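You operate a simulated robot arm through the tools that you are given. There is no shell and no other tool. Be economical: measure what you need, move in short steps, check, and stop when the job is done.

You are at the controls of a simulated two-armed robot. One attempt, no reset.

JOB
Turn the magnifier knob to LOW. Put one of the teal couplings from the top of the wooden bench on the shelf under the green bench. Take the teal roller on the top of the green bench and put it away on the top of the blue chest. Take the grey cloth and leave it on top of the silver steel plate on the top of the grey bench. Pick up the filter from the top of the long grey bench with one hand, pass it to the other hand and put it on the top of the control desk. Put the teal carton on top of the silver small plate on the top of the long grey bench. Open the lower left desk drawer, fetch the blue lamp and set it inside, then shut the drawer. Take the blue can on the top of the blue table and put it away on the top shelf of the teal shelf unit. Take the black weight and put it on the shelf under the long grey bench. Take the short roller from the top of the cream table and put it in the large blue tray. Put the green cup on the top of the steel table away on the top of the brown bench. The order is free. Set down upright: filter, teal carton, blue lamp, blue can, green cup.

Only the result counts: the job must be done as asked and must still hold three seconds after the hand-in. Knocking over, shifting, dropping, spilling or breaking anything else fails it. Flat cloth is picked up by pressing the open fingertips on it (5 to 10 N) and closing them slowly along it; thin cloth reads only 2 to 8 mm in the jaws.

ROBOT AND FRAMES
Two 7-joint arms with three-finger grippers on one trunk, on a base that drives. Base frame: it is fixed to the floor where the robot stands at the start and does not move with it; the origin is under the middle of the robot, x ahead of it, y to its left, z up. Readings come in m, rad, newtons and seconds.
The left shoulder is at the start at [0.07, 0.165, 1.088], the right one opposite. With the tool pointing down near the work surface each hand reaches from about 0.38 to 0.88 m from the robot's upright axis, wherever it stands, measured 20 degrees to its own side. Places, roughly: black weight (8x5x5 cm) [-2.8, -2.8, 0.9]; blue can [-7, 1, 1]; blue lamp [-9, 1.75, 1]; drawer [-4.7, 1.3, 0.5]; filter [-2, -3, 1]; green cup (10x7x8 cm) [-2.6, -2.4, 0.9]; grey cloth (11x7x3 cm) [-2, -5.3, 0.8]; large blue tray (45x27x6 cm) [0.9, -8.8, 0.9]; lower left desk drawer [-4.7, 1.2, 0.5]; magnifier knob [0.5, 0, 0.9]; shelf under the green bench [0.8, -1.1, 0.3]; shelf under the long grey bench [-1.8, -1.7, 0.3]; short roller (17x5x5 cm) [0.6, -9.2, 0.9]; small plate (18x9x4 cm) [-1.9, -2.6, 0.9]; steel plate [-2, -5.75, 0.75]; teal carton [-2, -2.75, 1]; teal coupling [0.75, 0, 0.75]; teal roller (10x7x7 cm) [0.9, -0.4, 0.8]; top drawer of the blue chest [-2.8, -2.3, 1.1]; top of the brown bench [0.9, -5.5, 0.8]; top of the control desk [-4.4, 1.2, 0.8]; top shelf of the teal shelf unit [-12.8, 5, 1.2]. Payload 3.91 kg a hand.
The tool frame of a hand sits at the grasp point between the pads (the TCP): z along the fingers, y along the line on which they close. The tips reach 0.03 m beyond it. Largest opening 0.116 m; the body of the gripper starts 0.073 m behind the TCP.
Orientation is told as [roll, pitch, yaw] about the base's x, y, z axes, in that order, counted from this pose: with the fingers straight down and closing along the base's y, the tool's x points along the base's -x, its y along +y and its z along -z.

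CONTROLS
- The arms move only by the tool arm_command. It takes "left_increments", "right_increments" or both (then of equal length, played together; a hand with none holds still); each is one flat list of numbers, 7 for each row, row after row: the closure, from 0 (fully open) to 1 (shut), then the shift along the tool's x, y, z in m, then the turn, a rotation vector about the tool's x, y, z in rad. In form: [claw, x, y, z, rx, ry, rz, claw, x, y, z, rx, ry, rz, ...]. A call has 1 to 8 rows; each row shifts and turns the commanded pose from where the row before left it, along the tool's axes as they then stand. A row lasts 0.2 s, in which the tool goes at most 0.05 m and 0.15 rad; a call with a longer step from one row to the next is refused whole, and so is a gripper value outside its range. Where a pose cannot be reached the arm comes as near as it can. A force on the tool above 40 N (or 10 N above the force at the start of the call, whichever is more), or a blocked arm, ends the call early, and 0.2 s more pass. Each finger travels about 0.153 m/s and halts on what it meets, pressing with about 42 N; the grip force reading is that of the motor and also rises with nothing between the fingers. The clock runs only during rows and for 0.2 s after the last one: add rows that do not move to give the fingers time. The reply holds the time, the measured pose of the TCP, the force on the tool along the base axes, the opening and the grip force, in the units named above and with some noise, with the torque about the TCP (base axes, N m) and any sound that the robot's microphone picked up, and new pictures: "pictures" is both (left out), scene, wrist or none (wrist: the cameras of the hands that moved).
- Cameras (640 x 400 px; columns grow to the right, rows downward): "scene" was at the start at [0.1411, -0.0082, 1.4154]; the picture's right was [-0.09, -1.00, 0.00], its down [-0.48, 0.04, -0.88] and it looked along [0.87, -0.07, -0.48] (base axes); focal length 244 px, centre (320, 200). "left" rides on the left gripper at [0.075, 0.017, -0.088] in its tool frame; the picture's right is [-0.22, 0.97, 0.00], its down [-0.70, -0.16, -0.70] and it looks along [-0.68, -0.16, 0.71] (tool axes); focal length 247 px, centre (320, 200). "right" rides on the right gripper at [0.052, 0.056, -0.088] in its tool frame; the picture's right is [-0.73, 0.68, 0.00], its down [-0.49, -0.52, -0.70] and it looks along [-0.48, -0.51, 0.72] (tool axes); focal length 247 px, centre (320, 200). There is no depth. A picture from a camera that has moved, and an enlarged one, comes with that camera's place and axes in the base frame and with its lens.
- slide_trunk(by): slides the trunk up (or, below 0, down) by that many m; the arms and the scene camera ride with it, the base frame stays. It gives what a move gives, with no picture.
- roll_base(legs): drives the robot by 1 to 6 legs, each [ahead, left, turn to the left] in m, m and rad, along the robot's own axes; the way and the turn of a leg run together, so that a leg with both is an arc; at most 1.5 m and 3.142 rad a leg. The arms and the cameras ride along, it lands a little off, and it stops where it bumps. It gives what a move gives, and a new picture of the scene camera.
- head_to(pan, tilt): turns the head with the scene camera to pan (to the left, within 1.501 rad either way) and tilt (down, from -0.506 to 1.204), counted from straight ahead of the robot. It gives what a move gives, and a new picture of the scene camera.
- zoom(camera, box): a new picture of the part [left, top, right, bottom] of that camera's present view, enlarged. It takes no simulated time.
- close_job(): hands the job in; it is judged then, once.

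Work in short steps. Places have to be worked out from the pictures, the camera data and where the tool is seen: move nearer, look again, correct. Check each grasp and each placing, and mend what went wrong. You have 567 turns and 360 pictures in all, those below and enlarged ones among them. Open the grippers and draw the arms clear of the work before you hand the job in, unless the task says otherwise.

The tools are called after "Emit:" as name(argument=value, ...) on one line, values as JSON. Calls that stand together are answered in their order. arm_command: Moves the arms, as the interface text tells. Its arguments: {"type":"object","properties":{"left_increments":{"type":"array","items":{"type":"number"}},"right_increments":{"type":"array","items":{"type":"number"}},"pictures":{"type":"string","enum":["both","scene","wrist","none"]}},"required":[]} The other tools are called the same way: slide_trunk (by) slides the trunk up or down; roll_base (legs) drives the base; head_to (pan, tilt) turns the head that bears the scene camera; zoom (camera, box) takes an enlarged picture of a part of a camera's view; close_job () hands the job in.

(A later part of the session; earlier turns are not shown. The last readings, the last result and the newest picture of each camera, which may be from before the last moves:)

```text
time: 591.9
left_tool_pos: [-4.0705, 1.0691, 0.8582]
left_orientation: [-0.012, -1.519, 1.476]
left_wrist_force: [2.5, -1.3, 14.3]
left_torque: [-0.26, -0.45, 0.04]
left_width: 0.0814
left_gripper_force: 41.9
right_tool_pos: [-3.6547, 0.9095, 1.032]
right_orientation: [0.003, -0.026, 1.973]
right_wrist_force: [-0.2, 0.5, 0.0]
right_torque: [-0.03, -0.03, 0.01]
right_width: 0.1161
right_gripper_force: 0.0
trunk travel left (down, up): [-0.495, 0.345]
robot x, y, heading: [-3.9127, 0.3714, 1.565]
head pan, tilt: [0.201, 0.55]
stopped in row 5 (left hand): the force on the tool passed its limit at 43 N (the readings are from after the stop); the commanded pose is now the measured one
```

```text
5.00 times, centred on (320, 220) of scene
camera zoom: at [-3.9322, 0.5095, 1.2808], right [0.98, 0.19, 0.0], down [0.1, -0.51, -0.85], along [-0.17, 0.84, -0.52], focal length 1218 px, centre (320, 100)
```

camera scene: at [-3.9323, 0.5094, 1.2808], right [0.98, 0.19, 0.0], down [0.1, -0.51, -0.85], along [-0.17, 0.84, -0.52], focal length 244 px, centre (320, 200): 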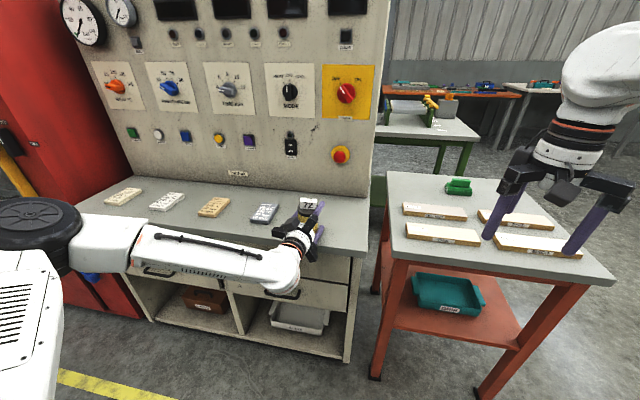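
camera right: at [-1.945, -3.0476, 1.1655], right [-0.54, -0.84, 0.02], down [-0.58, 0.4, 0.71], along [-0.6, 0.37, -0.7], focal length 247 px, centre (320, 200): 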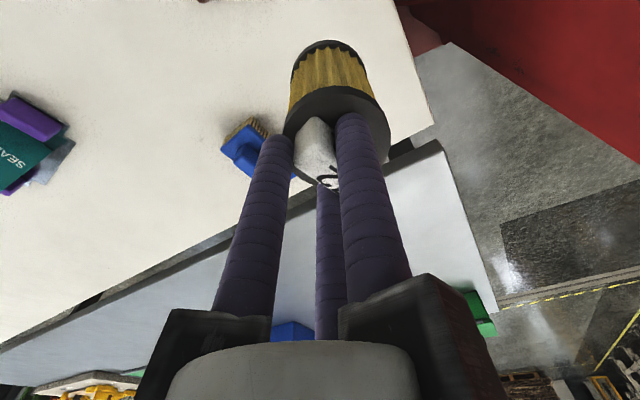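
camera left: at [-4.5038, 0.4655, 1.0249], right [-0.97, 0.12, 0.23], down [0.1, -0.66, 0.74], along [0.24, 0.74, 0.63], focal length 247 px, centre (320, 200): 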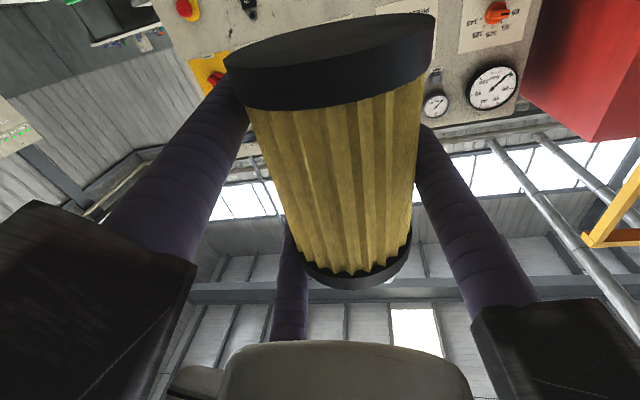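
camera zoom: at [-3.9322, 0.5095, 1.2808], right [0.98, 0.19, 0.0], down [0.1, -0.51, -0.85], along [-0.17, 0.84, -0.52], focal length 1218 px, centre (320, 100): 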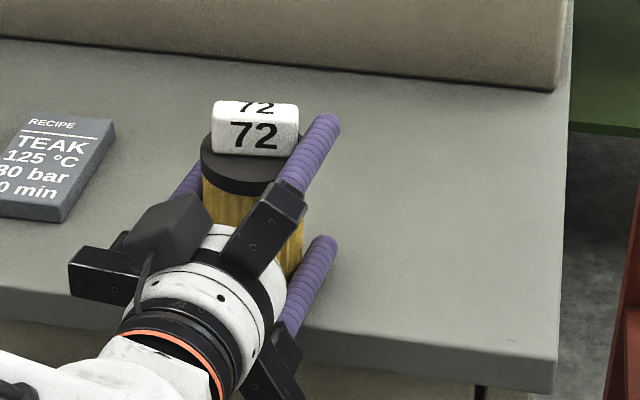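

The base is on the desk, and the filter has slid down so the fingers are well above the surface. I lift 6 mm, move 3 cm deeper for safety, and set down again.

Emit:
arm_command(left_increments=[1, -0.008, 0, 0, 0, 0.015, 0, 1, 0, 0, 0.015, 0, 0, 0, 1, 0, 0, 0.015, 0, 0, 0, 1, 0.005, 0, 0, 0, 0, 0, 1, 0.004, 0, 0, 0, 0, 0, 1, 0.003, 0, 0, 0, 0, 0], pictures="none")

```text
time: 593.5
left_tool_pos: [-4.0691, 1.1003, 0.8599]
left_orientation: [-0.038, -1.514, 1.51]
left_wrist_force: [0.6, -0.7, 10.4]
left_torque: [-0.2, -0.34, -0.02]
left_width: 0.0815
left_gripper_force: 42.2
right_tool_pos: [-3.6533, 0.9098, 1.033]
right_orientation: [0.003, -0.026, 1.976]
right_wrist_force: [0.1, -0.3, 0.4]
right_torque: [0.01, -0.01, -0.01]
right_width: 0.1162
right_gripper_force: 0.0
trunk travel left (down, up): [-0.495, 0.345]
robot x, y, heading: [-3.9115, 0.3693, 1.567]
head pan, tilt: [0.201, 0.55]
stopped in row 6 (left hand): the force on the tool passed its limit at 42 N (the readings are from after the stop); the commanded pose is now the measured one
```

In firm contact at y = 1.10. I open and withdraw straight back along the tool axis.

Emit:
arm_command(left_increments=[0.4, 0, 0, 0, 0, 0, 0, 0.2, 0, 0, 0, 0, 0, 0, 0.14, 0, 0, 0, 0, 0, 0, 0.14, 0, 0, 0, 0, 0, 0, 0.14, -0.002, 0, -0.03, 0, 0, 0, 0.14, -0.002, 0, -0.04, 0, 0, 0, 0.14, 0, 0, -0.04, 0, 0, 0, 0.14, 0, 0, -0.04, 0, 0, 0], pictures="both")

Emit:
zoom(camera="scene", box=[250, 180, 370, 280])

```text
time: 595.3
left_tool_pos: [-4.0844, 0.9518, 0.8724]
left_orientation: [-0.018, -1.508, 1.491]
left_wrist_force: [-0.2, -0.8, -0.3]
left_torque: [0.0, 0.01, 0.0]
left_width: 0.0997
left_gripper_force: 0.0
right_tool_pos: [-3.6536, 0.9104, 1.0334]
right_orientation: [0.005, -0.026, 1.975]
right_wrist_force: [-0.2, 0.2, -0.8]
right_torque: [-0.01, 0.02, 0.0]
right_width: 0.1159
right_gripper_force: 0.1
trunk travel left (down, up): [-0.495, 0.345]
robot x, y, heading: [-3.9137, 0.3728, 1.564]
head pan, tilt: [0.201, 0.55]
camera scene: at [-3.9322, 0.5092, 1.281], right [0.98, 0.19, 0.0], down [0.1, -0.51, -0.85], along [-0.17, 0.84, -0.52], focal length 244 px, centre (320, 200)
camera left: at [-4.1099, 0.8597, 0.8044], right [-0.97, 0.11, 0.22], down [0.09, -0.67, 0.74], along [0.23, 0.74, 0.64], focal length 247 px, centre (320, 200)
```

scene: 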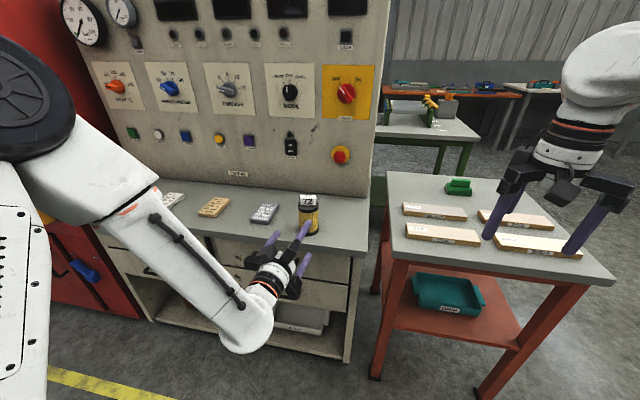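
left: 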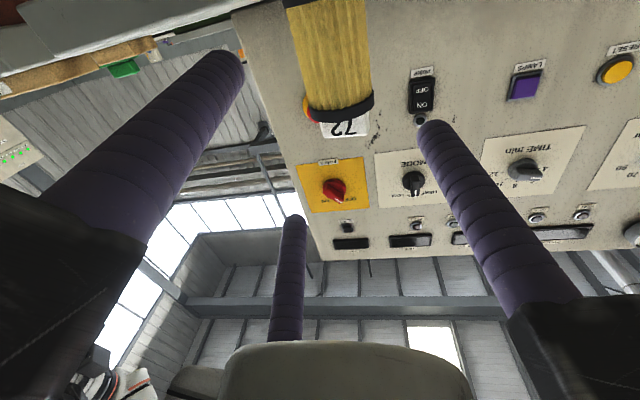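

```text
4.00 times, centred on (310, 230) of scene
camera zoom: at [-3.9322, 0.5092, 1.281], right [0.98, 0.19, 0.0], down [0.1, -0.51, -0.85], along [-0.17, 0.84, -0.52], focal length 974 px, centre (360, 80)
```

zoom: 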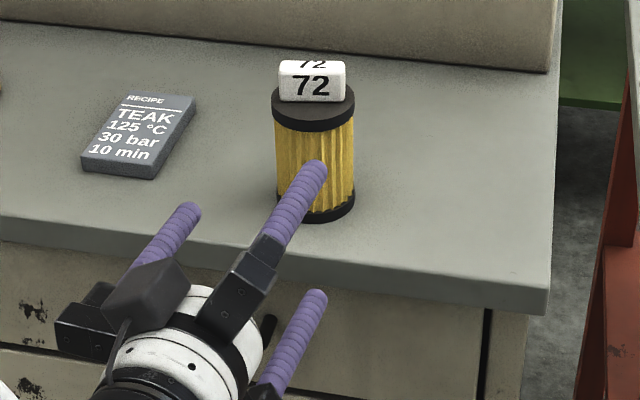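

The filter stands upright on the control desk. I back off, restore the left tool to pointing down, and raise the trunk.

Emit:
roll_base(legs=[[-0.55, 0, 0]])

Emit:
slide_trunk(by=0.2)

Emit:
arm_command(left_increments=[0, 0, 0, 0, 0, 0.15, 0, 0, 0, 0, 0, 0, 0.15, 0, 0, 0, 0, 0, 0, 0.15, 0, 0, 0, 0, 0, 0, 0.15, 0, 0, 0, 0, 0, 0, 0.15, 0, 0, 0, 0, 0, 0, 0.15, 0, 0, 0, 0, 0, 0, 0.15, 0, 0, 0, 0, 0, 0, 0.15, 0], pictures="none")

```text
time: 598.4
left_tool_pos: [-4.0899, 0.4036, 0.8736]
left_orientation: [-0.017, -1.51, 1.502]
left_wrist_force: [-0.2, 0.3, 0.1]
left_torque: [-0.03, 0.01, 0.0]
left_width: 0.0996
left_gripper_force: 0.1
right_tool_pos: [-3.6594, 0.366, 1.032]
right_orientation: [0.004, -0.025, 1.985]
right_wrist_force: [-0.2, -0.4, -0.4]
right_torque: [0.04, 0.0, -0.02]
right_width: 0.1163
right_gripper_force: 0.1
trunk travel left (down, up): [-0.495, 0.345]
robot x, y, heading: [-3.9134, -0.1743, 1.575]
head pan, tilt: [0.201, 0.55]
camera scene: at [-3.9337, -0.0376, 1.281], right [0.98, 0.21, 0.0], down [0.11, -0.51, -0.85], along [-0.17, 0.83, -0.52], focal length 244 px, centre (320, 200)
```

scene: 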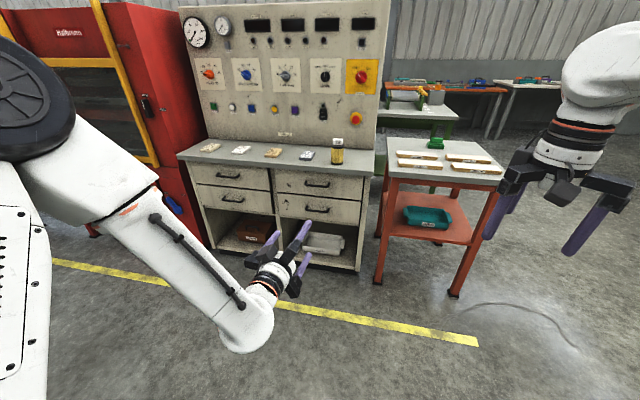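

```text
time: 600.6
left_tool_pos: [-4.0904, 0.4052, 1.0718]
left_orientation: [-0.019, -1.51, 1.5]
left_wrist_force: [-0.3, 0.3, -0.5]
left_torque: [0.0, -0.01, 0.01]
left_width: 0.1
left_gripper_force: 0.1
right_tool_pos: [-3.6568, 0.3669, 1.2317]
right_orientation: [0.005, -0.024, 1.985]
right_wrist_force: [-0.2, -0.4, 0.4]
right_torque: [0.01, 0.01, 0.0]
right_width: 0.1161
right_gripper_force: 0.0
trunk travel left (down, up): [-0.695, 0.145]
robot x, y, heading: [-3.9136, -0.1775, 1.574]
head pan, tilt: [0.201, 0.55]
```

```text
time: 602.4
left_tool_pos: [-4.0903, 0.404, 1.0727]
left_orientation: [-0.044, -0.305, 1.611]
left_wrist_force: [-0.2, -0.3, -0.1]
left_torque: [0.03, 0.07, -0.19]
left_width: 0.1158
left_gripper_force: 0.0
right_tool_pos: [-3.6593, 0.3671, 1.2325]
right_orientation: [0.004, -0.024, 1.987]
right_wrist_force: [0.3, 0.7, 0.6]
right_torque: [-0.02, 0.02, 0.01]
right_width: 0.1161
right_gripper_force: 0.1
trunk travel left (down, up): [-0.695, 0.145]
robot x, y, heading: [-3.9166, -0.1718, 1.579]
head pan, tilt: [0.201, 0.55]
```

The drawers are visible: the lower left one has a black bow handle. I'll open it now with the left hand: tool horizontal with the single finger above the bar. First I re-pitch and roll the tool.

Emit:
arm_command(left_increments=[0, 0, 0, 0, 0, -0.15, 0, 0, 0, 0, 0, 0, -0.15, 0, 0, 0, 0, 0, 0, -0.15, 0, 0, 0, 0, 0, 0, -0.15, 0, 0, 0, 0, 0, 0, -0.15, 0, 0, 0, 0, 0, 0, -0.15, 0, 0, 0, 0, 0, 0, -0.15, 0, 0, 0, 0, 0, 0, -0.15, 0], pictures="none")

Emit:
arm_command(left_increments=[0, 0, 0, 0, 0, 0, 0.15, 0, 0, 0, 0, 0, 0, 0.15, 0, 0, 0, 0, 0, 0, 0.15, 0, 0, 0, 0, 0, 0, 0.15, 0, 0, 0, 0, 0, 0, 0.15, 0, 0, 0, 0, 0, 0, 0.15, 0, 0, 0, 0, 0, 0, 0.15, 0, 0, 0, 0, 0, 0, 0.15], pictures="none")

Emit:
arm_command(left_increments=[0, 0, 0, 0, 0, 0, 0.15, 0, 0, 0, 0, 0, 0, 0.15, 0, 0, 0, 0, 0, 0, 0.07], pictures="both")

```text
time: 604.2
left_tool_pos: [-4.0907, 0.4039, 1.0717]
left_orientation: [-0.026, -1.51, 1.508]
left_wrist_force: [0.9, 0.6, 0.3]
left_torque: [-0.01, 0.03, 0.04]
left_width: 0.1161
left_gripper_force: 0.0
right_tool_pos: [-3.6586, 0.3675, 1.2326]
right_orientation: [0.005, -0.025, 1.986]
right_wrist_force: [0.2, 1.0, 0.0]
right_torque: [-0.03, 0.02, 0.0]
right_width: 0.116
right_gripper_force: 0.0
trunk travel left (down, up): [-0.695, 0.145]
robot x, y, heading: [-3.9158, -0.1752, 1.577]
head pan, tilt: [0.201, 0.55]
```

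```text
time: 606.0
left_tool_pos: [-4.1015, 0.4059, 1.0784]
left_orientation: [1.512, -0.446, -0.029]
left_wrist_force: [0.6, -0.1, -0.1]
left_torque: [-0.01, -0.02, 0.02]
left_width: 0.116
left_gripper_force: 0.0
right_tool_pos: [-3.6571, 0.3657, 1.232]
right_orientation: [0.003, -0.027, 1.985]
right_wrist_force: [0.1, -0.6, 0.6]
right_torque: [0.0, -0.02, 0.04]
right_width: 0.1162
right_gripper_force: 0.0
trunk travel left (down, up): [-0.695, 0.145]
robot x, y, heading: [-3.9143, -0.1741, 1.579]
head pan, tilt: [0.201, 0.55]
```

```text
time: 606.8
left_tool_pos: [-4.1034, 0.4068, 1.0795]
left_orientation: [1.516, -0.076, -0.05]
left_wrist_force: [0.0, -0.1, -0.9]
left_torque: [-0.01, -0.04, 0.01]
left_width: 0.116
left_gripper_force: 0.0
right_tool_pos: [-3.6581, 0.3663, 1.2325]
right_orientation: [0.003, -0.024, 1.984]
right_wrist_force: [0.9, -0.3, -0.5]
right_torque: [0.01, 0.0, 0.01]
right_width: 0.1161
right_gripper_force: 0.1
trunk travel left (down, up): [-0.695, 0.145]
robot x, y, heading: [-3.9159, -0.1733, 1.577]
head pan, tilt: [0.201, 0.55]
camera scene: at [-3.9338, -0.037, 1.4809], right [0.98, 0.21, 0.0], down [0.11, -0.51, -0.85], along [-0.17, 0.83, -0.52], focal length 244 px, centre (320, 200)
camera left: at [-4.1834, 0.3219, 1.0953], right [0.15, 0.05, 0.99], down [0.67, -0.74, -0.07], along [0.73, 0.67, -0.14], focal length 247 px, centre (320, 200)
```

scene: 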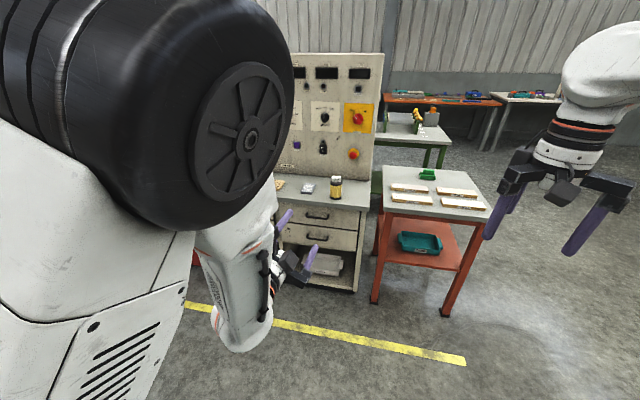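
left: 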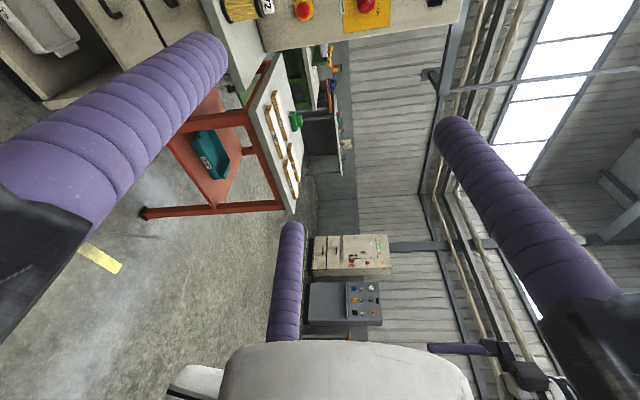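

The tool is horizontal with +y up. The lower-left handle is at about (-4.66, 1.03, 0.55). I shift left and lower the trunk to bring the hand level with it.

Emit:
roll_base(legs=[[0, 0.6, -0.005]])

Emit:
slide_trunk(by=-0.4)

Emit:
slide_trunk(by=-0.12)

Emit:
head_to(pan=-0.1, tilt=0.35)

Emit:
zoom(camera="left", box=[0, 0, 640, 400])

```text
time: 610.2
left_tool_pos: [-4.6977, 0.4015, 1.0786]
left_orientation: [1.517, -0.081, -0.05]
left_wrist_force: [-0.3, -0.2, 0.0]
left_torque: [-0.04, -0.02, 0.0]
left_width: 0.1156
left_gripper_force: 0.1
right_tool_pos: [-4.2543, 0.3623, 1.2331]
right_orientation: [0.003, -0.026, 1.987]
right_wrist_force: [0.2, 0.8, 0.0]
right_torque: [0.01, 0.03, -0.01]
right_width: 0.1164
right_gripper_force: 0.0
trunk travel left (down, up): [-0.695, 0.145]
robot x, y, heading: [-4.5095, -0.176, 1.577]
head pan, tilt: [0.201, 0.55]
camera scene: at [-4.5279, -0.0413, 1.4809], right [0.98, 0.21, 0.0], down [0.11, -0.51, -0.85], along [-0.18, 0.83, -0.52], focal length 244 px, centre (320, 200)
```

scene: 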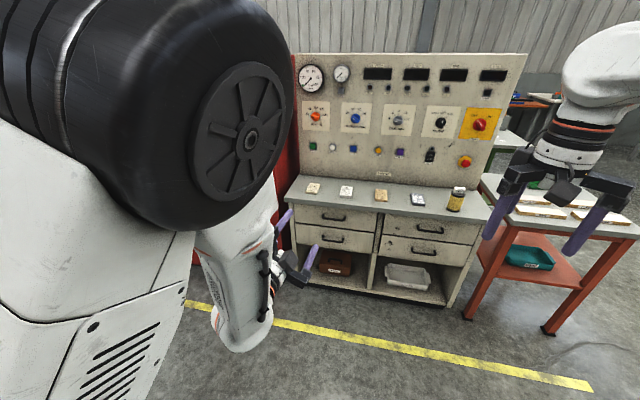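

```text
time: 614.0
left_tool_pos: [-4.6996, 0.4011, 0.6786]
left_orientation: [1.518, -0.085, -0.045]
left_wrist_force: [0.2, -0.9, -0.9]
left_torque: [0.0, 0.02, -0.01]
left_width: 0.1161
left_gripper_force: 0.1
right_tool_pos: [-4.2548, 0.3619, 0.832]
right_orientation: [0.004, -0.026, 1.988]
right_wrist_force: [-0.3, 0.3, -0.7]
right_torque: [0.02, -0.02, 0.0]
right_width: 0.1161
right_gripper_force: 0.1
trunk travel left (down, up): [-0.295, 0.545]
robot x, y, heading: [-4.5104, -0.1811, 1.576]
head pan, tilt: [0.201, 0.55]
```

```text
time: 615.5
left_tool_pos: [-4.6986, 0.4018, 0.5589]
left_orientation: [1.516, -0.087, -0.045]
left_wrist_force: [0.7, 0.4, 0.0]
left_torque: [0.03, 0.03, -0.01]
left_width: 0.1159
left_gripper_force: 0.0
right_tool_pos: [-4.2538, 0.3614, 0.7123]
right_orientation: [0.004, -0.025, 1.989]
right_wrist_force: [-0.3, 0.2, -0.5]
right_torque: [-0.01, -0.04, -0.01]
right_width: 0.1159
right_gripper_force: 0.0
trunk travel left (down, up): [-0.175, 0.665]
robot x, y, heading: [-4.5094, -0.1816, 1.582]
head pan, tilt: [0.201, 0.55]
```

```text
time: 616.3
left_tool_pos: [-4.6977, 0.4014, 0.5575]
left_orientation: [1.517, -0.084, -0.047]
left_wrist_force: [0.0, -0.6, 0.3]
left_torque: [-0.04, 0.01, -0.01]
left_width: 0.116
left_gripper_force: 0.0
right_tool_pos: [-4.2534, 0.3632, 0.7112]
right_orientation: [0.005, -0.024, 1.987]
right_wrist_force: [0.4, 0.2, -0.3]
right_torque: [0.05, 0.01, -0.01]
right_width: 0.1161
right_gripper_force: 0.1
trunk travel left (down, up): [-0.175, 0.665]
robot x, y, heading: [-4.5094, -0.1741, 1.579]
head pan, tilt: [-0.099, 0.351]
camera scene: at [-4.5012, -0.0365, 0.9791], right [1.0, -0.09, 0.0], down [-0.03, -0.34, -0.94], along [0.09, 0.94, -0.34], focal length 244 px, centre (320, 200)
```

scene: 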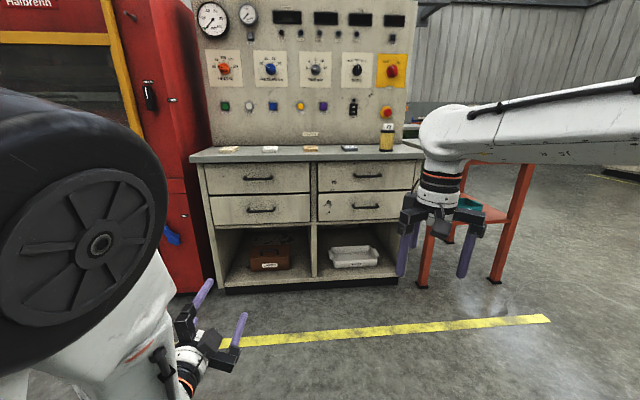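

```text
1.00 times, centred on (320, 200) of left (not enlarged: the box is as wide or as high as the picture)
camera zoom: at [-4.7792, 0.3169, 0.5751], right [0.14, 0.05, 0.99], down [0.67, -0.74, -0.06], along [0.73, 0.67, -0.14], focal length 247 px, centre (320, 200)
```

zoom: 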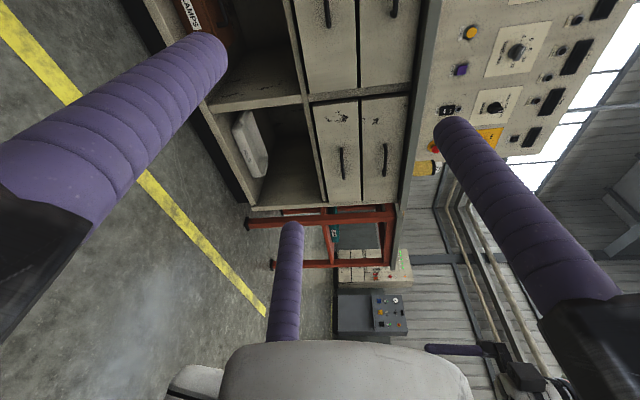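

Handle is at about (-4.66, ~0.99, ~0.555). I drive closer, leaving about 15 cm, and refine.

Emit:
roll_base(legs=[[0.4, -0.035, 0]])

Emit:
zoom(camera="left", box=[160, 0, 480, 200])

```text
time: 618.8
left_tool_pos: [-4.6708, 0.798, 0.5593]
left_orientation: [1.517, -0.085, -0.039]
left_wrist_force: [0.0, -0.6, 0.8]
left_torque: [-0.03, -0.03, 0.01]
left_width: 0.1159
left_gripper_force: 0.1
right_tool_pos: [-4.2258, 0.7614, 0.7117]
right_orientation: [0.005, -0.023, 1.992]
right_wrist_force: [-0.1, 0.0, 0.1]
right_torque: [-0.01, 0.01, 0.05]
right_width: 0.116
right_gripper_force: 0.2
trunk travel left (down, up): [-0.175, 0.665]
robot x, y, heading: [-4.4779, 0.2179, 1.587]
head pan, tilt: [-0.099, 0.351]
camera scene: at [-4.4709, 0.3617, 0.9791], right [1.0, -0.09, 0.0], down [-0.03, -0.34, -0.94], along [0.08, 0.94, -0.34], focal length 244 px, centre (320, 200)
```

scene: 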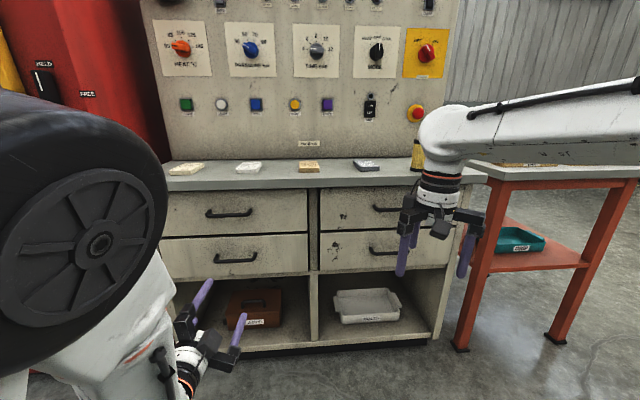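

```text
2.00 times, centred on (320, 100) of left
camera zoom: at [-4.7508, 0.7136, 0.575], right [0.14, 0.05, 0.99], down [0.67, -0.74, -0.06], along [0.72, 0.68, -0.14], focal length 494 px, centre (320, 400)
```

zoom: 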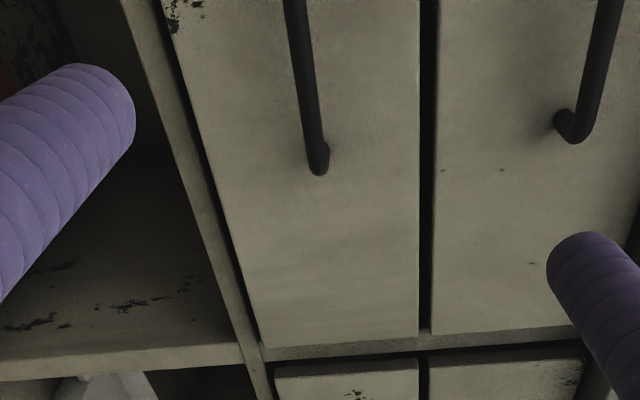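

Two scene views put the handle bar at (-4.675, 1.02, 0.554). I advance so the bar lies between the fingers, tips just short of the drawer front.

Emit:
arm_command(left_increments=[0, 0.0023, 0.0015, 0.041, 0, 0, 0, 0, 0.0023, 0.0015, 0.041, 0, 0, 0, 0, 0.0023, 0.0015, 0.041, 0, 0, 0, 0, 0.0023, 0.0015, 0.041, 0, 0, 0, 0, 0.0023, 0.0015, 0.035, 0, 0, 0], pictures="both")

```text
time: 620.0
left_tool_pos: [-4.7057, 0.998, 0.5583]
left_orientation: [1.515, -0.141, 0.007]
left_wrist_force: [-2.9, -21.9, -1.6]
left_torque: [-0.9, 0.28, -1.37]
left_width: 0.1158
left_gripper_force: 0.1
right_tool_pos: [-4.2263, 0.7606, 0.7116]
right_orientation: [0.005, -0.026, 1.993]
right_wrist_force: [-0.3, -0.4, 0.4]
right_torque: [0.0, -0.01, 0.01]
right_width: 0.1159
right_gripper_force: 0.0
trunk travel left (down, up): [-0.175, 0.665]
robot x, y, heading: [-4.476, 0.2209, 1.582]
head pan, tilt: [-0.099, 0.351]
camera scene: at [-4.4713, 0.3601, 0.9793], right [1.0, -0.09, 0.0], down [-0.03, -0.34, -0.94], along [0.08, 0.94, -0.34], focal length 244 px, centre (320, 200)
camera left: at [-4.7826, 0.9092, 0.5699], right [0.08, 0.06, 0.99], down [0.71, -0.7, -0.02], along [0.7, 0.71, -0.1], focal length 247 px, centre (320, 200)
```

scene: 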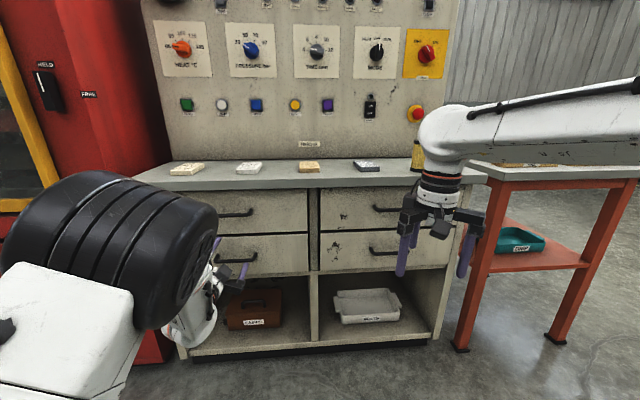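
left: 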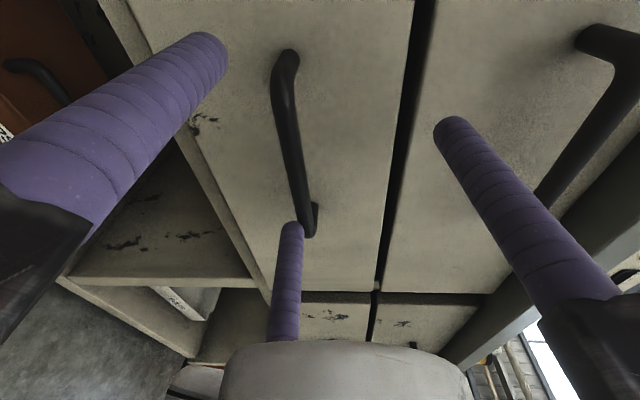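

A lower finger touched the handle's right end, and the tool is rolled about 0.15 rad relative to the bar. I back off 4 cm, level the roll, lower 1 cm and pre-close a bit.

Emit:
arm_command(left_increments=[0, 0, 0, -0.045, 0, 0, 0, 0.35, 0, -0.01, 0, 0, 0, 0.1, 0.35, 0, 0, 0, 0, 0, 0.0, 0.35, 0, 0, 0, 0, 0, 0], pictures="wrist")

```text
time: 621.2
left_tool_pos: [-4.7109, 0.9488, 0.5133]
left_orientation: [1.463, -0.038, 0.015]
left_wrist_force: [0.1, -0.8, 0.1]
left_torque: [-0.03, 0.03, 0.0]
left_width: 0.0754
left_gripper_force: 0.1
right_tool_pos: [-4.2261, 0.761, 0.7126]
right_orientation: [0.003, -0.027, 1.992]
right_wrist_force: [-0.1, -0.9, -0.8]
right_torque: [0.01, -0.02, -0.01]
right_width: 0.1159
right_gripper_force: 0.1
trunk travel left (down, up): [-0.175, 0.665]
robot x, y, heading: [-4.4795, 0.22, 1.581]
head pan, tilt: [-0.099, 0.351]
stopped in row 4 (left hand): the arm was blocked; the commanded pose is now the measured one
camera left: at [-4.7847, 0.8601, 0.5383], right [0.18, 0.11, 0.98], down [0.71, -0.7, -0.06], along [0.68, 0.7, -0.21], focal length 247 px, centre (320, 200)
```

left: 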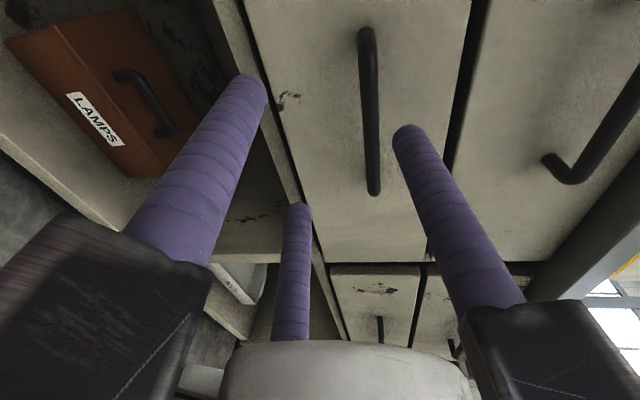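

The bar is now aligned with the hand, 3.2 cm above the tool axis. I raise the hand by that amount, then advance.

Emit:
arm_command(left_increments=[0.35, -0.005, 0.016, 0, 0, 0, 0, 0.35, 0, 0.016, 0, 0, 0, 0, 0.35, 0, 0, 0, 0, 0, 0], pictures="wrist")

```text
time: 622.2
left_tool_pos: [-4.7357, 0.9458, 0.5182]
left_orientation: [1.422, -0.093, 0.07]
left_wrist_force: [0.3, 0.6, 0.1]
left_torque: [0.04, -0.02, 0.0]
left_width: 0.0755
left_gripper_force: 0.2
right_tool_pos: [-4.2262, 0.762, 0.7126]
right_orientation: [0.004, -0.026, 1.991]
right_wrist_force: [0.3, -0.6, -0.3]
right_torque: [0.01, -0.01, 0.02]
right_width: 0.1162
right_gripper_force: 0.0
trunk travel left (down, up): [-0.175, 0.665]
robot x, y, heading: [-4.4789, 0.2201, 1.581]
head pan, tilt: [-0.099, 0.351]
stopped in row 3 (left hand): the arm was blocked; the commanded pose is now the measured one
camera left: at [-4.8068, 0.8558, 0.5426], right [0.13, 0.16, 0.98], down [0.75, -0.66, 0.01], along [0.65, 0.73, -0.2], focal length 247 px, centre (320, 200)
```

left: 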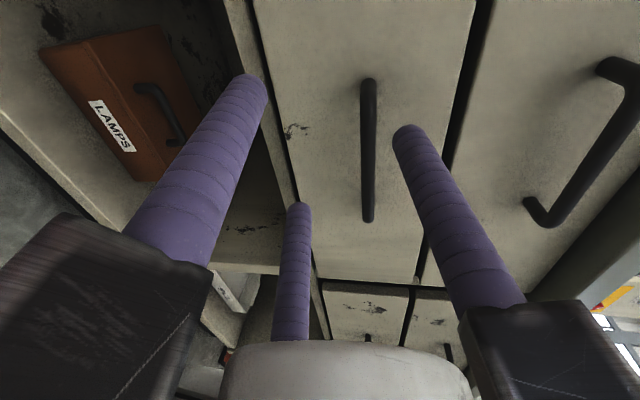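

The left arm is being blocked, most likely its elbow near the red cabinet. I back off and will use the right hand instead, whose elbow points to free space.

Emit:
roll_base(legs=[[-0.5, 0, -0.01]])

Emit:
head_to(pan=0.3, tilt=0.35)

```text
time: 625.1
left_tool_pos: [-4.7259, 0.4493, 0.5203]
left_orientation: [1.424, -0.091, 0.061]
left_wrist_force: [-0.6, -0.3, 0.1]
left_torque: [0.0, 0.0, 0.03]
left_width: 0.0752
left_gripper_force: 0.1
right_tool_pos: [-4.2168, 0.2593, 0.7119]
right_orientation: [0.001, -0.025, 1.982]
right_wrist_force: [-0.7, -0.2, -0.5]
right_torque: [0.0, -0.03, -0.02]
right_width: 0.116
right_gripper_force: 0.2
trunk travel left (down, up): [-0.175, 0.665]
robot x, y, heading: [-4.4736, -0.2829, 1.577]
head pan, tilt: [-0.099, 0.351]
camera scene: at [-4.4654, -0.138, 0.9792], right [1.0, -0.09, 0.0], down [-0.03, -0.34, -0.94], along [0.09, 0.93, -0.34], focal length 244 px, centre (320, 200)
```

scene: 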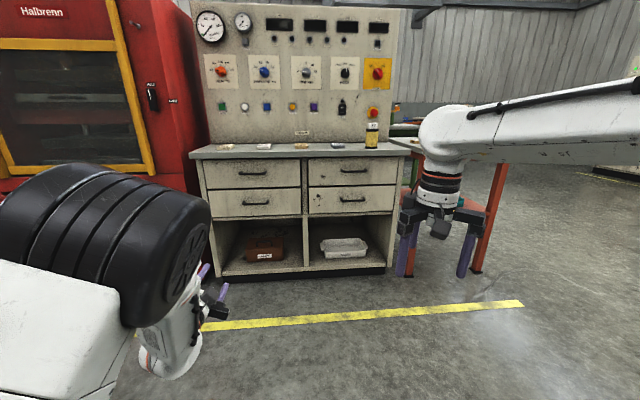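

```text
time: 626.0
left_tool_pos: [-4.7239, 0.4506, 0.5194]
left_orientation: [1.421, -0.091, 0.063]
left_wrist_force: [0.5, 0.3, 0.0]
left_torque: [0.02, 0.0, 0.0]
left_width: 0.0754
left_gripper_force: 0.0
right_tool_pos: [-4.2165, 0.2596, 0.7127]
right_orientation: [0.002, -0.025, 1.984]
right_wrist_force: [0.3, 0.7, -0.4]
right_torque: [-0.03, 0.02, 0.0]
right_width: 0.1159
right_gripper_force: 0.1
trunk travel left (down, up): [-0.175, 0.665]
robot x, y, heading: [-4.4752, -0.2781, 1.581]
head pan, tilt: [0.3, 0.351]
camera scene: at [-4.5021, -0.1417, 0.9792], right [0.95, 0.3, 0.0], down [0.1, -0.33, -0.94], along [-0.28, 0.9, -0.34], focal length 244 px, centre (320, 200)
```

scene: 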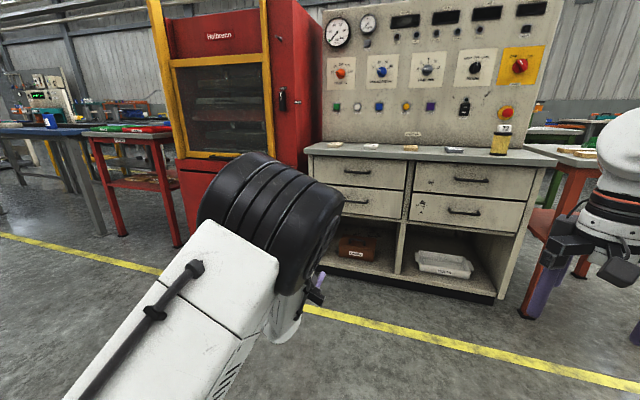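

The arm was simply folded too tightly. I extend the left hand forward in free space here and use it from a longer stance.

Emit:
arm_command(left_increments=[0.35, 0, 0, 0.045, 0, 0, 0, 0.35, 0, 0, 0.045, 0, 0, 0, 0.35, 0, 0, 0.045, 0, 0, 0, 0.35, 0, 0, 0.045, 0, 0, 0, 0.35, 0, 0, 0.045, 0, 0, 0, 0.35, 0, 0, 0.02, 0.1, 0, 0.09], pictures="both")

```text
time: 627.4
left_tool_pos: [-4.7339, 0.6888, 0.4837]
left_orientation: [1.321, -0.002, 0.045]
left_wrist_force: [-0.2, 0.7, 1.2]
left_torque: [0.01, 0.01, -0.01]
left_width: 0.0752
left_gripper_force: 0.1
right_tool_pos: [-4.2166, 0.2592, 0.7121]
right_orientation: [0.003, -0.023, 1.984]
right_wrist_force: [-0.8, 0.2, -0.1]
right_torque: [0.0, 0.02, 0.0]
right_width: 0.1159
right_gripper_force: 0.2
trunk travel left (down, up): [-0.175, 0.665]
robot x, y, heading: [-4.4766, -0.2799, 1.575]
head pan, tilt: [0.3, 0.351]
camera scene: at [-4.5023, -0.1417, 0.9792], right [0.95, 0.3, 0.0], down [0.1, -0.33, -0.94], along [-0.28, 0.9, -0.34], focal length 244 px, centre (320, 200)
camera left: at [-4.8056, 0.6041, 0.522], right [0.21, 0.25, 0.94], down [0.73, -0.69, 0.02], along [0.65, 0.68, -0.33], focal length 247 px, centre (320, 200)
```

scene: 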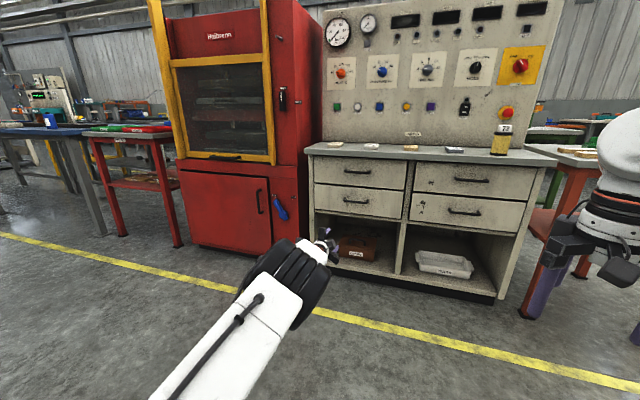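
left: 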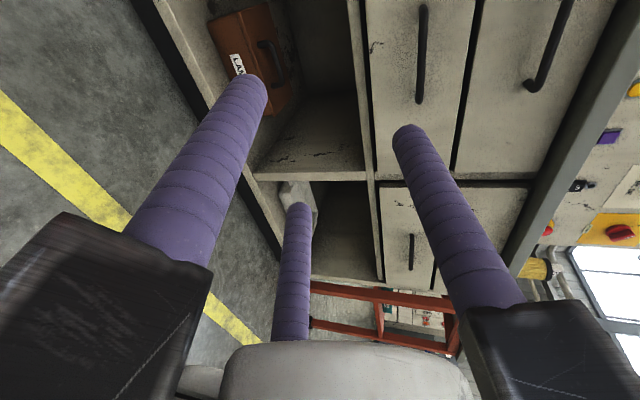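

Much better posture. I level the tool (it droops about 14°), raise the trunk 6 cm, then look at the handle.

Emit:
arm_command(left_increments=[0.35, 0, 0, 0, -0.125, 0, 0, 0.35, 0, 0, 0, -0.125, 0, 0], pictures="none")

Emit:
slide_trunk(by=0.06)

Emit:
zoom(camera="left", box=[280, 0, 600, 200])

Emit:
zoom(camera="scene", box=[240, 130, 480, 290])

```text
time: 628.0
left_tool_pos: [-4.7359, 0.6911, 0.4852]
left_orientation: [1.574, -0.002, 0.045]
left_wrist_force: [-0.4, 0.3, 1.7]
left_torque: [-0.02, 0.01, -0.02]
left_width: 0.0753
left_gripper_force: 0.1
right_tool_pos: [-4.2167, 0.2597, 0.7121]
right_orientation: [0.005, -0.024, 1.982]
right_wrist_force: [-0.2, 0.1, 1.0]
right_torque: [-0.01, 0.0, -0.02]
right_width: 0.1158
right_gripper_force: 0.1
trunk travel left (down, up): [-0.175, 0.665]
robot x, y, heading: [-4.475, -0.2813, 1.574]
head pan, tilt: [0.3, 0.351]
```

```text
time: 629.0
left_tool_pos: [-4.7354, 0.6915, 0.5441]
left_orientation: [1.573, -0.001, 0.045]
left_wrist_force: [-0.2, -0.1, -0.3]
left_torque: [0.02, -0.01, -0.01]
left_width: 0.0751
left_gripper_force: 0.1
right_tool_pos: [-4.2178, 0.2605, 0.7714]
right_orientation: [0.007, -0.024, 1.982]
right_wrist_force: [0.1, 0.3, -1.1]
right_torque: [-0.01, -0.01, -0.03]
right_width: 0.1159
right_gripper_force: 0.1
trunk travel left (down, up): [-0.235, 0.605]
robot x, y, heading: [-4.4706, -0.2786, 1.577]
head pan, tilt: [0.3, 0.351]
```

```text
2.00 times, centred on (440, 100) of left
camera zoom: at [-4.8062, 0.5986, 0.5618], right [0.22, 0.01, 0.98], down [0.73, -0.67, -0.16], along [0.65, 0.74, -0.15], focal length 494 px, centre (80, 400)
```

zoom: 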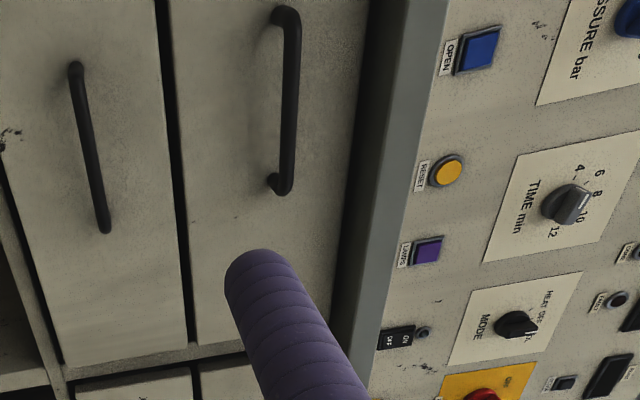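

```text
2.50 times, centred on (360, 210) of scene
camera zoom: at [-4.5021, -0.1414, 1.0391], right [0.95, 0.3, 0.0], down [0.1, -0.33, -0.94], along [-0.28, 0.9, -0.34], focal length 609 px, centre (220, 175)
```

zoom: 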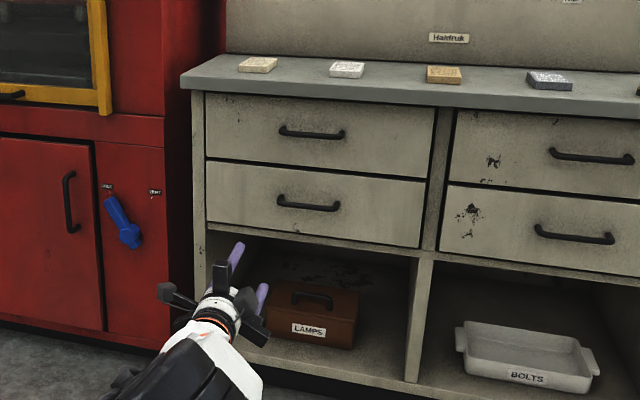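

Both cameras put the handle about 5 cm to the right of the tool axis and level with it. I drive 0.2 m closer, shift right, and check again.

Emit:
roll_base(legs=[[0.18, -0.04, 0]])

Emit:
zoom(camera="left", box=[200, 0, 520, 200])

```text
time: 630.5
left_tool_pos: [-4.7001, 0.867, 0.5439]
left_orientation: [1.574, -0.001, 0.044]
left_wrist_force: [0.4, 0.2, -0.8]
left_torque: [0.02, 0.01, -0.01]
left_width: 0.0754
left_gripper_force: 0.0
right_tool_pos: [-4.1814, 0.4368, 0.7721]
right_orientation: [0.005, -0.024, 1.985]
right_wrist_force: [0.5, 0.2, -0.1]
right_torque: [-0.01, 0.04, 0.0]
right_width: 0.116
right_gripper_force: 0.0
trunk travel left (down, up): [-0.235, 0.605]
robot x, y, heading: [-4.439, -0.1027, 1.579]
head pan, tilt: [0.3, 0.351]
camera scene: at [-4.4647, 0.0351, 1.039], right [0.95, 0.3, 0.0], down [0.1, -0.33, -0.94], along [-0.28, 0.89, -0.34], focal length 244 px, centre (320, 200)
```

scene: 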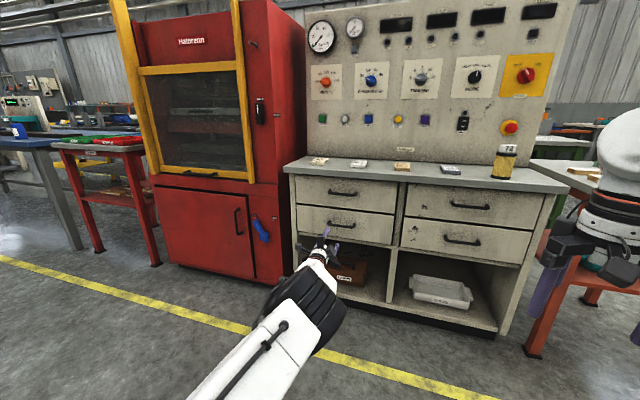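

```text
2.00 times, centred on (360, 100) of left
camera zoom: at [-4.7709, 0.7741, 0.5616], right [0.22, 0.01, 0.97], down [0.73, -0.67, -0.16], along [0.65, 0.75, -0.15], focal length 494 px, centre (240, 400)
```

zoom: 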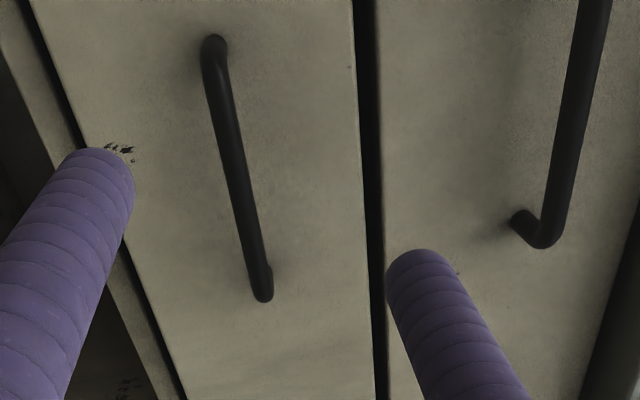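

The bar is on the axis (about 15 cm ahead), its centre 1.8 cm to the right. I shift 12 mm and advance so the bar sits between the fingers.

Emit:
arm_command(left_increments=[0.35, -0.014, -0.004, 0.03, 0, 0, 0, 0.35, 0, 0, 0.035, 0, 0, 0, 0.35, 0, 0, 0.035, 0, 0, 0, 0.35, 0, 0, 0.02, 0, 0, 0, 0.35, 0, 0, 0.012, 0, 0, 0], pictures="wrist")

```text
time: 631.7
left_tool_pos: [-4.6895, 0.9366, 0.5503]
left_orientation: [1.573, -0.001, 0.045]
left_wrist_force: [-0.3, 0.0, -0.4]
left_torque: [-0.01, 0.02, -0.01]
left_width: 0.0755
left_gripper_force: 0.0
left hand out of reach, approached as far as the arm can: row 3, 4, 5
right_tool_pos: [-4.1804, 0.4366, 0.7707]
right_orientation: [0.005, -0.025, 1.984]
right_wrist_force: [0.3, 0.2, -0.3]
right_torque: [0.02, -0.01, 0.03]
right_width: 0.1161
right_gripper_force: 0.1
trunk travel left (down, up): [-0.235, 0.605]
robot x, y, heading: [-4.4382, -0.1015, 1.581]
head pan, tilt: [0.3, 0.351]
camera left: at [-4.7597, 0.8443, 0.5677], right [0.22, 0.01, 0.97], down [0.73, -0.67, -0.16], along [0.65, 0.74, -0.15], focal length 247 px, centre (320, 200)
```

left: 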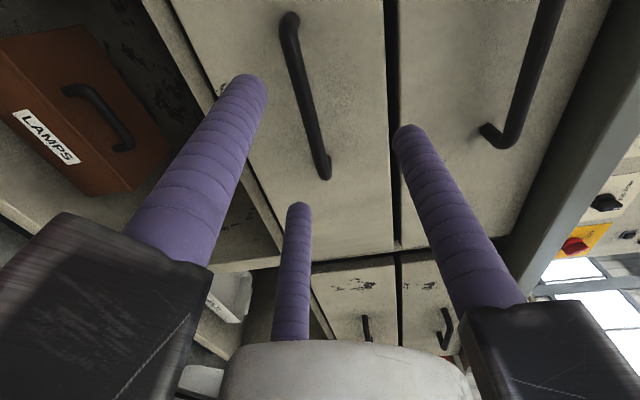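

Out of arm reach by 6 cm, so I retract the command a bit and drive forward instead.

Emit:
arm_command(left_increments=[0.35, 0, 0, -0.035, 0, 0, 0, 0.35, 0, 0, -0.035, 0, 0, 0], pictures="none")

Emit:
roll_base(legs=[[0.08, 0, 0]])

Emit:
zoom(camera="left", box=[160, 0, 480, 200])

```text
time: 632.3
left_tool_pos: [-4.6848, 0.8705, 0.5523]
left_orientation: [1.583, -0.004, 0.038]
left_wrist_force: [-9.0, -5.1, -5.9]
left_torque: [0.62, 0.01, -0.95]
left_width: 0.0754
left_gripper_force: 0.1
right_tool_pos: [-4.1816, 0.4366, 0.7722]
right_orientation: [0.006, -0.026, 1.986]
right_wrist_force: [0.7, -0.2, -0.2]
right_torque: [0.05, 0.06, 0.0]
right_width: 0.1159
right_gripper_force: 0.0
trunk travel left (down, up): [-0.235, 0.605]
robot x, y, heading: [-4.432, -0.1049, 1.581]
head pan, tilt: [0.3, 0.351]
```

```text
time: 633.4
left_tool_pos: [-4.6858, 0.9498, 0.548]
left_orientation: [1.573, 0.0, 0.047]
left_wrist_force: [-0.4, 0.2, -0.1]
left_torque: [0.05, 0.03, 0.02]
left_width: 0.0752
left_gripper_force: 0.1
right_tool_pos: [-4.1806, 0.5183, 0.7709]
right_orientation: [0.004, -0.025, 1.985]
right_wrist_force: [-0.3, 0.2, 0.0]
right_torque: [-0.02, -0.01, 0.01]
right_width: 0.1161
right_gripper_force: 0.0
trunk travel left (down, up): [-0.235, 0.605]
robot x, y, heading: [-4.4393, -0.0247, 1.573]
head pan, tilt: [0.3, 0.351]
camera scene: at [-4.4651, 0.1165, 1.039], right [0.95, 0.3, 0.0], down [0.1, -0.33, -0.94], along [-0.28, 0.9, -0.34], focal length 244 px, centre (320, 200)
```

scene: 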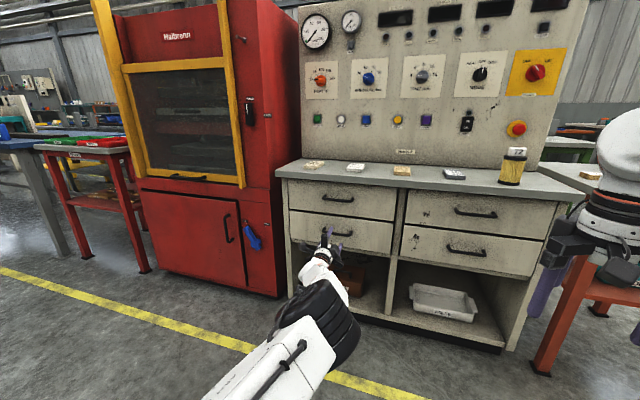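

```text
2.00 times, centred on (320, 100) of left
camera zoom: at [-4.7557, 0.8567, 0.5651], right [0.22, 0.01, 0.98], down [0.73, -0.67, -0.16], along [0.65, 0.74, -0.15], focal length 494 px, centre (320, 400)
```

zoom: 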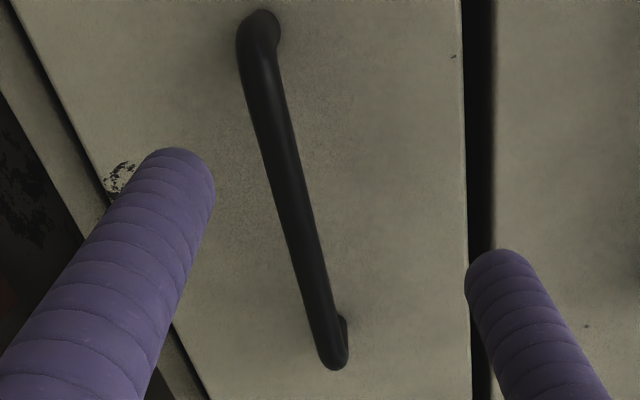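

The bar is centred horizontally and 6 mm below the axis. I lower 8 mm and advance 5 cm.

Emit:
arm_command(left_increments=[0.33, 0.003, -0.008, 0.0, 0, 0, 0, 0.33, 0, 0, 0.025, 0, 0, 0, 0.33, 0, 0, 0.02, 0, 0, 0, 0.33, 0, 0, 0.008, 0, 0, 0], pictures="wrist")

```text
time: 634.4
left_tool_pos: [-4.6895, 1.0005, 0.5385]
left_orientation: [1.572, -0.003, 0.046]
left_wrist_force: [0.0, 1.0, -0.5]
left_torque: [0.01, 0.0, 0.03]
left_width: 0.0774
left_gripper_force: 0.1
right_tool_pos: [-4.1808, 0.5163, 0.7713]
right_orientation: [0.004, -0.024, 1.985]
right_wrist_force: [-0.9, 0.4, 0.3]
right_torque: [-0.06, 0.03, -0.01]
right_width: 0.1159
right_gripper_force: 0.2
trunk travel left (down, up): [-0.235, 0.605]
robot x, y, heading: [-4.4355, -0.0207, 1.576]
head pan, tilt: [0.3, 0.351]
camera left: at [-4.7603, 0.9086, 0.5566], right [0.22, 0.01, 0.97], down [0.73, -0.67, -0.16], along [0.65, 0.74, -0.15], focal length 247 px, centre (320, 200)
```

left: 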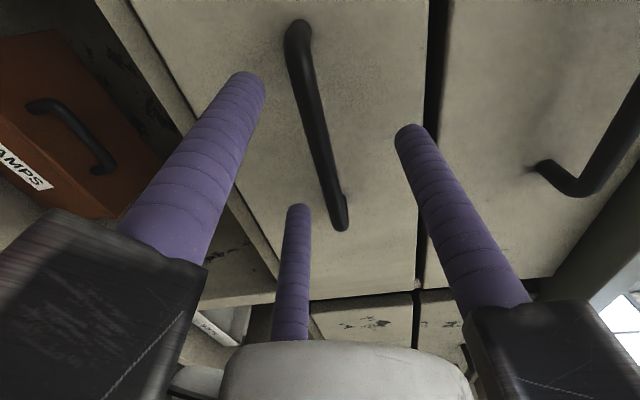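

The bar appears about 1.5 cm beyond the tips still. I advance 3 cm more in small steps.

Emit:
arm_command(left_increments=[0.33, 0, 0, 0.012, 0, 0, 0, 0.33, 0, 0, 0.01, 0, 0, 0, 0.33, 0, 0, 0.008, 0, 0, 0], pictures="wrist")

```text
time: 635.2
left_tool_pos: [-4.6899, 1.0164, 0.5446]
left_orientation: [1.571, -0.001, 0.045]
left_wrist_force: [0.2, -0.1, 0.1]
left_torque: [-0.01, -0.01, -0.02]
left_width: 0.0776
left_gripper_force: 0.1
left hand out of reach, approached as far as the arm can: row 2, 3
right_tool_pos: [-4.1798, 0.5182, 0.7711]
right_orientation: [0.004, -0.025, 1.985]
right_wrist_force: [0.2, -0.4, -0.1]
right_torque: [-0.01, 0.02, 0.02]
right_width: 0.1159
right_gripper_force: 0.1
trunk travel left (down, up): [-0.235, 0.605]
robot x, y, heading: [-4.4371, -0.023, 1.577]
head pan, tilt: [0.3, 0.351]
camera left: at [-4.7604, 0.9243, 0.5617], right [0.22, 0.01, 0.97], down [0.73, -0.67, -0.16], along [0.65, 0.74, -0.15], focal length 247 px, centre (320, 200)
```

left: 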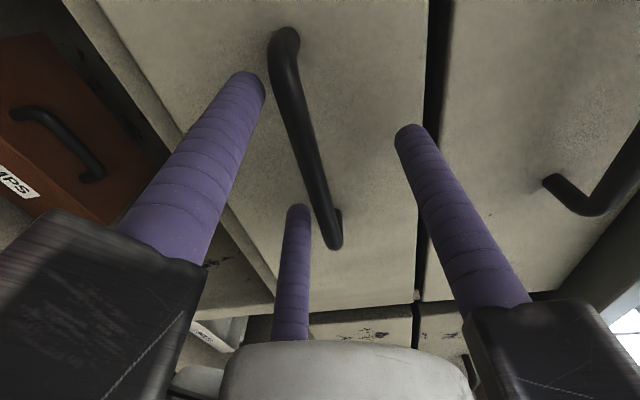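

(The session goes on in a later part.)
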